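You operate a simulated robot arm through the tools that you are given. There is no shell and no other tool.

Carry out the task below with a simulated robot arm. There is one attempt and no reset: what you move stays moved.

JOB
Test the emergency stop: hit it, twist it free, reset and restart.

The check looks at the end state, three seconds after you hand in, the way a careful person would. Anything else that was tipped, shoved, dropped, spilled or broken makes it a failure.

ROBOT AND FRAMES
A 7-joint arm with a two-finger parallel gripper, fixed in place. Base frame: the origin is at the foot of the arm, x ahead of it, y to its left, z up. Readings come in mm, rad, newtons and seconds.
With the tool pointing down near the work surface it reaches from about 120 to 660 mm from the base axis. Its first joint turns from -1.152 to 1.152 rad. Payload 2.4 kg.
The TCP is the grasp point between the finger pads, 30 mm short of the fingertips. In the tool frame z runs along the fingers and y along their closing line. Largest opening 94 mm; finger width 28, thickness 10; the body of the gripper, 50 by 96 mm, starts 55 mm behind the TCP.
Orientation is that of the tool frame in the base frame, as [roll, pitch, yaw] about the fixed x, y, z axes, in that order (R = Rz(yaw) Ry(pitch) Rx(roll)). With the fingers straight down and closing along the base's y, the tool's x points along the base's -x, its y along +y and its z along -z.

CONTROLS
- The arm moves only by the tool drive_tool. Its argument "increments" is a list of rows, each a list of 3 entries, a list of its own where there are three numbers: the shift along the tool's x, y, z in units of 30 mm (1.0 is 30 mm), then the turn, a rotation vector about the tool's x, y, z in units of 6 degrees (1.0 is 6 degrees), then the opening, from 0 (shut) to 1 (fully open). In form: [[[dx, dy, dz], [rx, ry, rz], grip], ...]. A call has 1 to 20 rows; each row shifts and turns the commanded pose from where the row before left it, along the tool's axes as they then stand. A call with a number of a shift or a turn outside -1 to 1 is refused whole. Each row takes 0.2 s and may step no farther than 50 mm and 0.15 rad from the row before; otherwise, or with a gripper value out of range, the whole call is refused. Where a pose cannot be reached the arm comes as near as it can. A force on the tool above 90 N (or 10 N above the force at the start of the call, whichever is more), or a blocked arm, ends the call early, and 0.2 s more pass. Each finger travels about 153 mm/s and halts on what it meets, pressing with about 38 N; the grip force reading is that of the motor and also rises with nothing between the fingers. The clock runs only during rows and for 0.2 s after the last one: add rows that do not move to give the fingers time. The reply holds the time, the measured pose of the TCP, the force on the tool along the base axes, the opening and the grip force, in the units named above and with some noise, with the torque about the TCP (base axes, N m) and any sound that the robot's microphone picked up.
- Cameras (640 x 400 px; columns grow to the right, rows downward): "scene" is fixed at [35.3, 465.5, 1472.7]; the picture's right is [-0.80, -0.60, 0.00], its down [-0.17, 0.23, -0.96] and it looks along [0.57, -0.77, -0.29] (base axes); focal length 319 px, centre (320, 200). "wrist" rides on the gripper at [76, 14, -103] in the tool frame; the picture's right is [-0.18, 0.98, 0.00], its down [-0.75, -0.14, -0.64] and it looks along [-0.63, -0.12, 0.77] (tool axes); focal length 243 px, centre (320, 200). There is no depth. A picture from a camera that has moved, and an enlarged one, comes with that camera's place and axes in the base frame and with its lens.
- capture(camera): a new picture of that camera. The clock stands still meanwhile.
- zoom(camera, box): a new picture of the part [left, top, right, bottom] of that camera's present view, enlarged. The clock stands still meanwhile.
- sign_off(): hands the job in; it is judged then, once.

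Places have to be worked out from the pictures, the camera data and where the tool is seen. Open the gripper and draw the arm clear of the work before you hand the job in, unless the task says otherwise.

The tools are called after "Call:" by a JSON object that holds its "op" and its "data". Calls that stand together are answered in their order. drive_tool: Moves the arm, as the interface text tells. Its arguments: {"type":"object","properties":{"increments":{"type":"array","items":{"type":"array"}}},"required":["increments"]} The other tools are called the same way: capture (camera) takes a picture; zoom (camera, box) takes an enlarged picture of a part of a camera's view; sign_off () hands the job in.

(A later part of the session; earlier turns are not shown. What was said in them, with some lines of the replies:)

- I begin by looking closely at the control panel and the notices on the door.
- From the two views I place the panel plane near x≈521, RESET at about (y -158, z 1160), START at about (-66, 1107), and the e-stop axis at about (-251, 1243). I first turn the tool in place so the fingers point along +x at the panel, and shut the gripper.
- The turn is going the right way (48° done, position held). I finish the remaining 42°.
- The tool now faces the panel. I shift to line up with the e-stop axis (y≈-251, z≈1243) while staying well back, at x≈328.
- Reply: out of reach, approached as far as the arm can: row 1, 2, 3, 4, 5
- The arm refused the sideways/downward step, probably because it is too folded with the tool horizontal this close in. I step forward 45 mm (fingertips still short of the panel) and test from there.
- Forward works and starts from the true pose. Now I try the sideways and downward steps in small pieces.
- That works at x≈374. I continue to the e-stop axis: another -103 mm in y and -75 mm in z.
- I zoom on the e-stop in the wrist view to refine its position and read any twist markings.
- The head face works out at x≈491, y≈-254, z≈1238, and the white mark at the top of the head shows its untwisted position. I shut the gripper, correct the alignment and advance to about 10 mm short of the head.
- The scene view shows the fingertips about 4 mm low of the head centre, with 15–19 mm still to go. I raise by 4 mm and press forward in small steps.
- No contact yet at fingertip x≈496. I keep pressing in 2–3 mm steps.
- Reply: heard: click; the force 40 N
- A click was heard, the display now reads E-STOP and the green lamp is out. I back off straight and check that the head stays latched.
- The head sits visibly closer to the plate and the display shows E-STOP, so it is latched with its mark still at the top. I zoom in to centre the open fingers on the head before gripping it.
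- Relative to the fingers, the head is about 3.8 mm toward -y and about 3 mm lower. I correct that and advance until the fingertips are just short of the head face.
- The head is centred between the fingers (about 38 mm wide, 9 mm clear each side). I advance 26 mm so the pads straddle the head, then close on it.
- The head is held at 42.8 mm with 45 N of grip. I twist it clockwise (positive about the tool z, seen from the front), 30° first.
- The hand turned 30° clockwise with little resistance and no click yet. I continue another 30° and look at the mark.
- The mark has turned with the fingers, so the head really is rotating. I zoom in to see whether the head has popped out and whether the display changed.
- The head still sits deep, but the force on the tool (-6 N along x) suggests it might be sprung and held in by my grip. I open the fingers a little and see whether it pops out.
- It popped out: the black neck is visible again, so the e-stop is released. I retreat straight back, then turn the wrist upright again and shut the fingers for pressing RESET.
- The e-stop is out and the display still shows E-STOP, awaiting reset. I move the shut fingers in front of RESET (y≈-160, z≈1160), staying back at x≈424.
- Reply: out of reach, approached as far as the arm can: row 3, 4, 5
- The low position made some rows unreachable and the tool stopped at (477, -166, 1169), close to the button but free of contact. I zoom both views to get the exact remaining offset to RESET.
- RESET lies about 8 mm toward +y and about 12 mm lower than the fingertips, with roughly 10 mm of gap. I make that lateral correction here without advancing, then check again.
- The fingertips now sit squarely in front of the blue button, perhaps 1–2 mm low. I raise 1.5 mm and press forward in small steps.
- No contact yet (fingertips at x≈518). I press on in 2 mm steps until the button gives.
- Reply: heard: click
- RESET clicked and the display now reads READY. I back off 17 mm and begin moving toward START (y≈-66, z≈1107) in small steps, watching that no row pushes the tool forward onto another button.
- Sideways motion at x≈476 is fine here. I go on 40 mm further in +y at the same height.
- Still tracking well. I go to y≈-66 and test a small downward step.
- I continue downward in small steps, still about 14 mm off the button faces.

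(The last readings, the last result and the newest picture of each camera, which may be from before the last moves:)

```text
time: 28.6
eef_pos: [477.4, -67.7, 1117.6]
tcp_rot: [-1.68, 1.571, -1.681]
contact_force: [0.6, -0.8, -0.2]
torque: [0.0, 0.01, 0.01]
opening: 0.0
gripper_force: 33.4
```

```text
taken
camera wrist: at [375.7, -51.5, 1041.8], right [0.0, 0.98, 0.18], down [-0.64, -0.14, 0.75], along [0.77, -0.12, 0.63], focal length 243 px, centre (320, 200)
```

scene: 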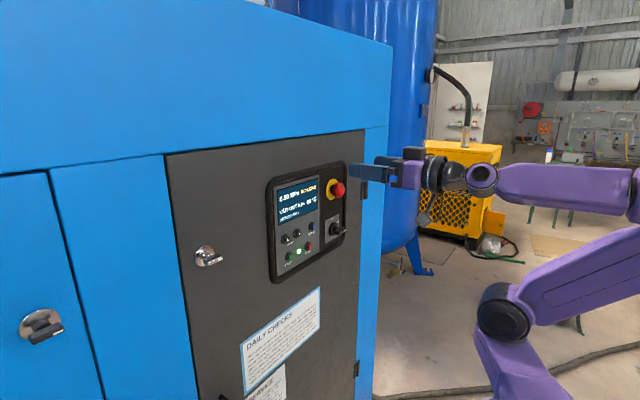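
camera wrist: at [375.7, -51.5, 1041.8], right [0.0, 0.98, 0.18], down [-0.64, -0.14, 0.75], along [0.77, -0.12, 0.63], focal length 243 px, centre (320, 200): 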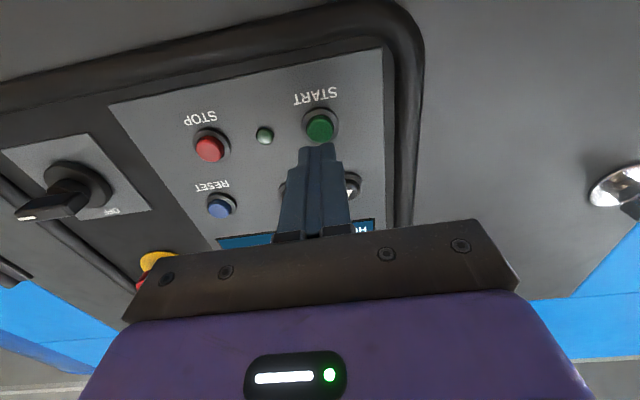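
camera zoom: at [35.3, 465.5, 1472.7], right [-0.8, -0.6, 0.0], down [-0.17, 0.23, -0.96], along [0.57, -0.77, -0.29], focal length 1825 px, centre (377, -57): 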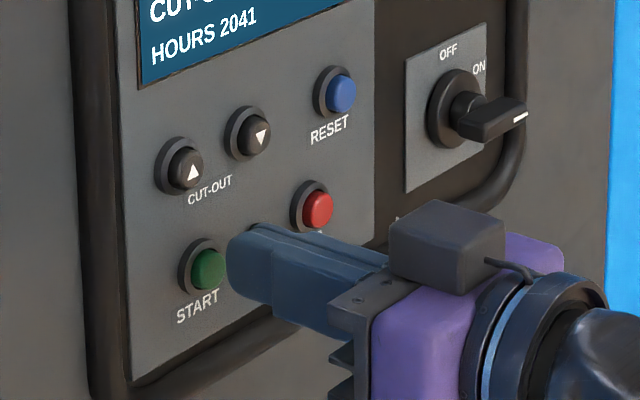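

START is about 9 mm lower and 1–2 mm toward +y of the fingertips. I correct and check again before pressing.

Call:
{"op": "drive_tool", "data": {"increments": [[[0.3, 0.05, 0], [0, 0, 0], 0], [[0, 0, 0], [0, 0, 0], 0]]}}

Call:
{"op": "zoom", "data": {"camera": "wrist", "box": [270, 75, 390, 175]}}

Call:
{"op": "zoom", "data": {"camera": "scene", "box": [285, 235, 325, 270]}}

```text
time: 29.2
eef_pos: [476.9, -66.5, 1109.7]
tcp_rot: [2.034, 1.57, 2.03]
contact_force: [0.7, -0.4, -0.2]
torque: [0.02, -0.02, -0.01]
opening: 0.0
gripper_force: 33.3
```

```text
4.00 times, centred on (330, 125) of wrist
camera zoom: at [375.3, -49.9, 1033.8], right [0.0, 0.98, 0.18], down [-0.64, -0.14, 0.75], along [0.77, -0.12, 0.63], focal length 970 px, centre (280, 500)
```

zoom: 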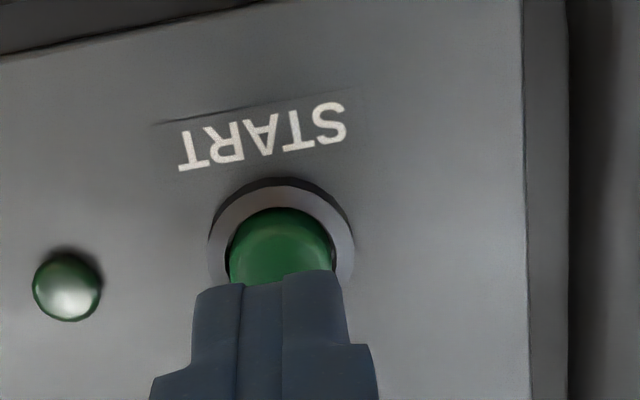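

```text
11.43 times, centred on (305, 252) of scene
camera zoom: at [35.3, 465.5, 1472.7], right [-0.8, -0.6, 0.0], down [-0.17, 0.23, -0.96], along [0.57, -0.77, -0.29], focal length 3650 px, centre (491, -400)
```

zoom: 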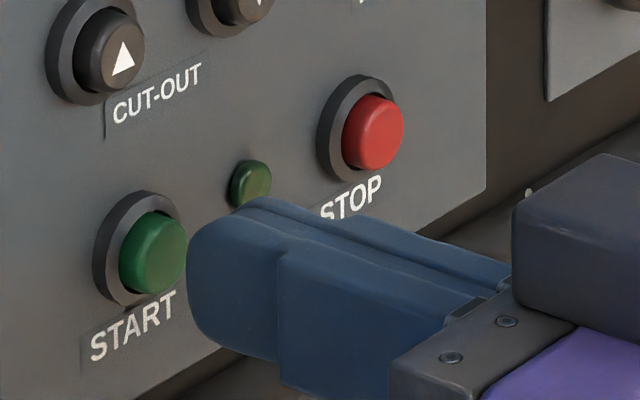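

The alignment matches what worked for RESET, perhaps 2 mm high. I lower 2 mm and press forward in small steps.

Call:
{"op": "drive_tool", "data": {"increments": [[[0.07, 0.03, 0.15], [0, 0, 0], 0], [[0, 0, 0.15], [0, 0, 0], 0], [[0, 0, 0.1], [0, 0, 0], 0], [[0, 0, 0.07], [0, 0, 0], 0], [[0, 0, 0.07], [0, 0, 0], 0]]}}

Call:
{"op": "zoom", "data": {"camera": "scene", "box": [260, 160, 380, 280]}}

```text
time: 30.4
eef_pos: [492.5, -63.5, 1106.8]
tcp_rot: [2.434, 1.569, 2.434]
contact_force: [-0.8, -0.7, 0.7]
torque: [0.01, -0.01, -0.02]
opening: 0.1
gripper_force: 32.8
heard: click
```

```text
3.33 times, centred on (320, 220) of scene
camera zoom: at [35.2, 465.5, 1472.7], right [-0.8, -0.6, 0.0], down [-0.17, 0.23, -0.96], along [0.57, -0.77, -0.29], focal length 1065 px, centre (320, 133)
```

zoom: 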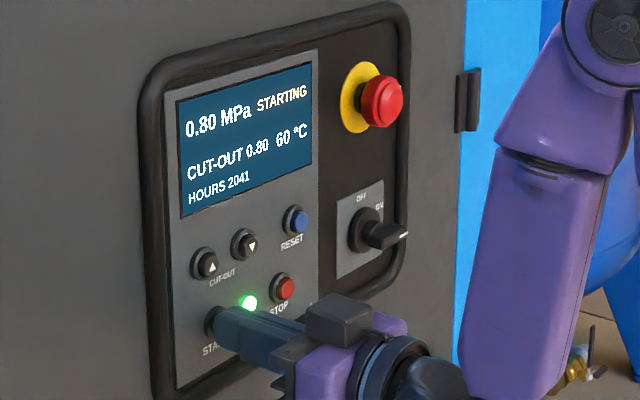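

START clicked: the display reads STARTING and the green lamp is lit. I back off straight, then rise clear of the buttons.

Call:
{"op": "drive_tool", "data": {"increments": [[[0, 0, -0.3], [0, 0, 0], 0], [[0, 0, -0.3], [0, 0, 0], 0], [[-0.5, 0, 0], [0, 0, 0], 0], [[-0.7, 0, 0], [0, 0, 0], 0], [[-0.7, 0, 0], [0, 0, 0], 0], [[-0.7, 0, -0.2], [0, 0, 0], 0], [[-0.7, 0, -0.3], [0, 0, 0], 0], [[-0.7, 0, -0.3], [0, 0, 0], 0]]}}

Call:
{"op": "zoom", "data": {"camera": "scene", "box": [260, 150, 380, 280]}}

```text
time: 32.2
eef_pos: [451.9, -64.3, 1227.3]
tcp_rot: [-0.364, 1.57, -0.366]
contact_force: [0.2, -0.3, -0.7]
torque: [-0.02, 0.02, 0.0]
opening: 0.1
gripper_force: 33.4
```

```text
3.08 times, centred on (320, 215) of scene
camera zoom: at [35.3, 465.5, 1472.7], right [-0.8, -0.6, 0.0], down [-0.17, 0.23, -0.96], along [0.57, -0.77, -0.29], focal length 983 px, centre (320, 154)
```

zoom: 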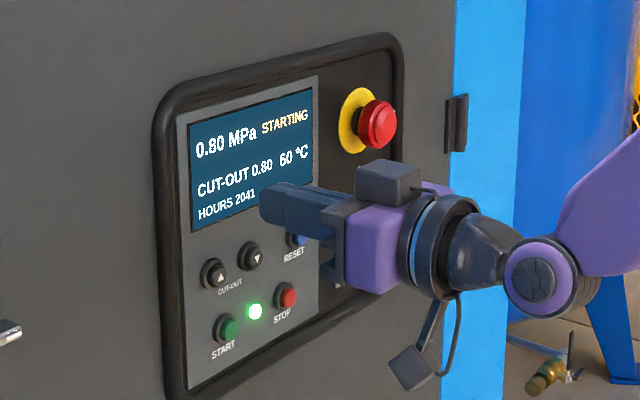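

The machine is starting, and nothing else has changed. I rise and draw back further, open the gripper, and give the machine time to come up.

Call:
{"op": "drive_tool", "data": {"increments": [[[-0.7, 0, -0.4], [0, 0, 0], 0], [[-0.7, 0, -0.4], [0, 0, 0], 0], [[-0.7, 0, -0.4], [0, 0, 0], 0], [[-0.7, 0, -0.4], [0, 0, 0], 0.5], [[-0.5, 0, -0.4], [0, 0, 0], 1], [[0, 0, -0.4], [0, 0, 0], 1], [[0, 0, 0], [0, 0, 0], 1], [[0, 0, 0], [0, 0, 0], 1], [[0, 0, 0], [0, 0, 0], 1], [[0, 0, 0], [0, 0, 0], 1]]}}

Call:
{"op": "capture", "data": {"camera": "scene"}}

Call:
{"op": "zoom", "data": {"camera": "scene", "box": [260, 150, 380, 280]}}

```text
time: 34.4
eef_pos: [378.3, -64.8, 1326.1]
tcp_rot: [-2.319, 1.57, -2.318]
contact_force: [-0.6, 0.4, 0.2]
torque: [0.01, 0.04, 0.0]
opening: 94.0
gripper_force: 0.2
```

```text
taken
```

scene: 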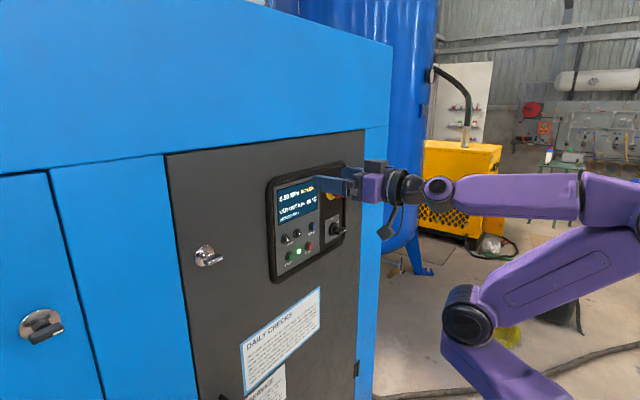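

```text
3.08 times, centred on (320, 215) of scene
camera zoom: at [35.3, 465.5, 1472.7], right [-0.8, -0.6, 0.0], down [-0.17, 0.23, -0.96], along [0.57, -0.77, -0.29], focal length 983 px, centre (320, 154)
```

zoom: 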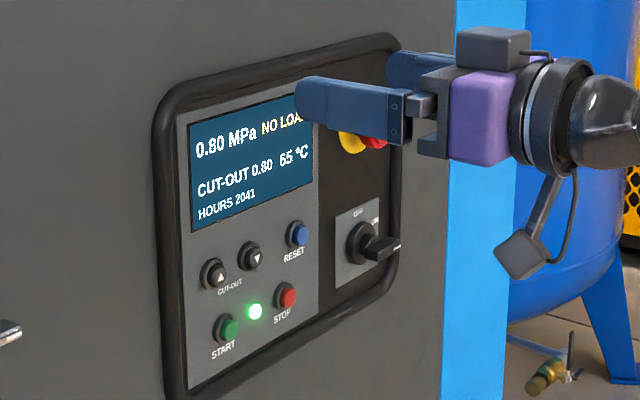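

The machine is running again in NO LOAD with the lamp lit, as it was at the start. I lift the arm a bit further clear and take a last look at the whole panel.

Call:
{"op": "drive_tool", "data": {"increments": [[[-0.7, 0, -0.3], [0, 0, 0], 1], [[-0.7, 0, -0.3], [0, 0, 0], 1], [[-0.7, 0, 0], [0, 0, 0], 1], [[-0.7, 0, 0], [0, 0, 0], 1], [[0, 0, 0], [0, 0, 0], 1], [[0, 0, 0], [0, 0, 0], 1], [[0, 0, 0], [0, 0, 0], 1]]}}

Call:
{"op": "zoom", "data": {"camera": "scene", "box": [260, 150, 380, 280]}}

Call:
{"op": "capture", "data": {"camera": "wrist"}}

```text
time: 36.0
eef_pos: [361.7, -64.0, 1411.6]
tcp_rot: [2.041, 1.571, 2.04]
contact_force: [0.3, 0.3, 0.5]
torque: [-0.05, -0.01, 0.02]
opening: 94.1
gripper_force: 0.0
```

```text
3.08 times, centred on (320, 215) of scene
camera zoom: at [35.3, 465.5, 1472.7], right [-0.8, -0.6, 0.0], down [-0.17, 0.23, -0.96], along [0.57, -0.77, -0.29], focal length 983 px, centre (320, 154)
```

zoom: 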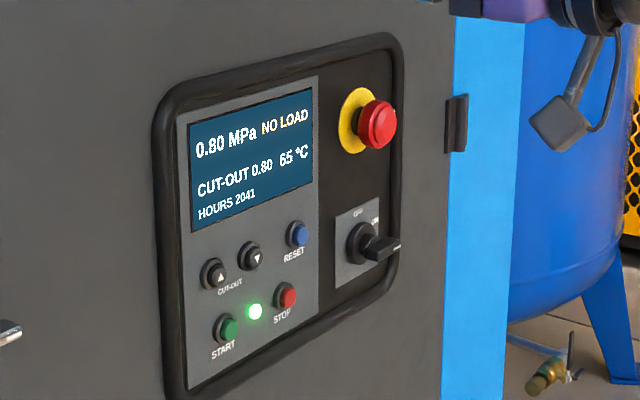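

```text
taken
camera wrist: at [259.7, -48.2, 1334.7], right [0.0, 0.98, 0.18], down [-0.64, -0.14, 0.75], along [0.77, -0.12, 0.63], focal length 243 px, centre (320, 200)
```

wrist: 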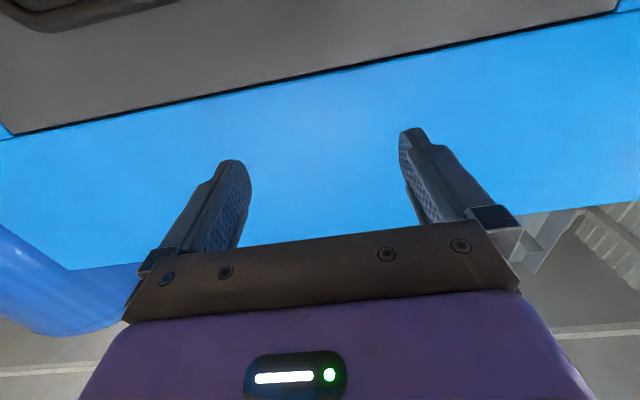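

The e-stop is out, the selector is still ON, CUT-OUT is unchanged at 0.80, and the machine is running (NO LOAD, lamp lit). The gripper is open and the arm is clear, so I hand the job in.

Call:
{"op": "sign_off", "data": {}}

```text
The job is handed in.
```

The emergency stop test is done, and the compressor is running again as it was at the start. I've handed the job in; no verdict has come back yet.

- **Hit:** pressing the e-stop gave a click. The display changed to E-STOP, the green lamp went out and the head stayed latched in.
- **Twist free:** I turned the head 60° clockwise. It popped back out once I let go. It gave no click, and its white mark no longer points straight up as it did before.
- **Reset:** pressing RESET gave a click and the display went to READY.
- **Restart:** pressing START gave a click. The display showed STARTING, then NO LOAD, and the lamp came back on.

In the last pictures, the selector is still ON and the cut-out is still 0.80 MPa. I touched only the e-stop, RESET and START, and nothing else looked moved. The gripper is open and the arm is clear of the panel.
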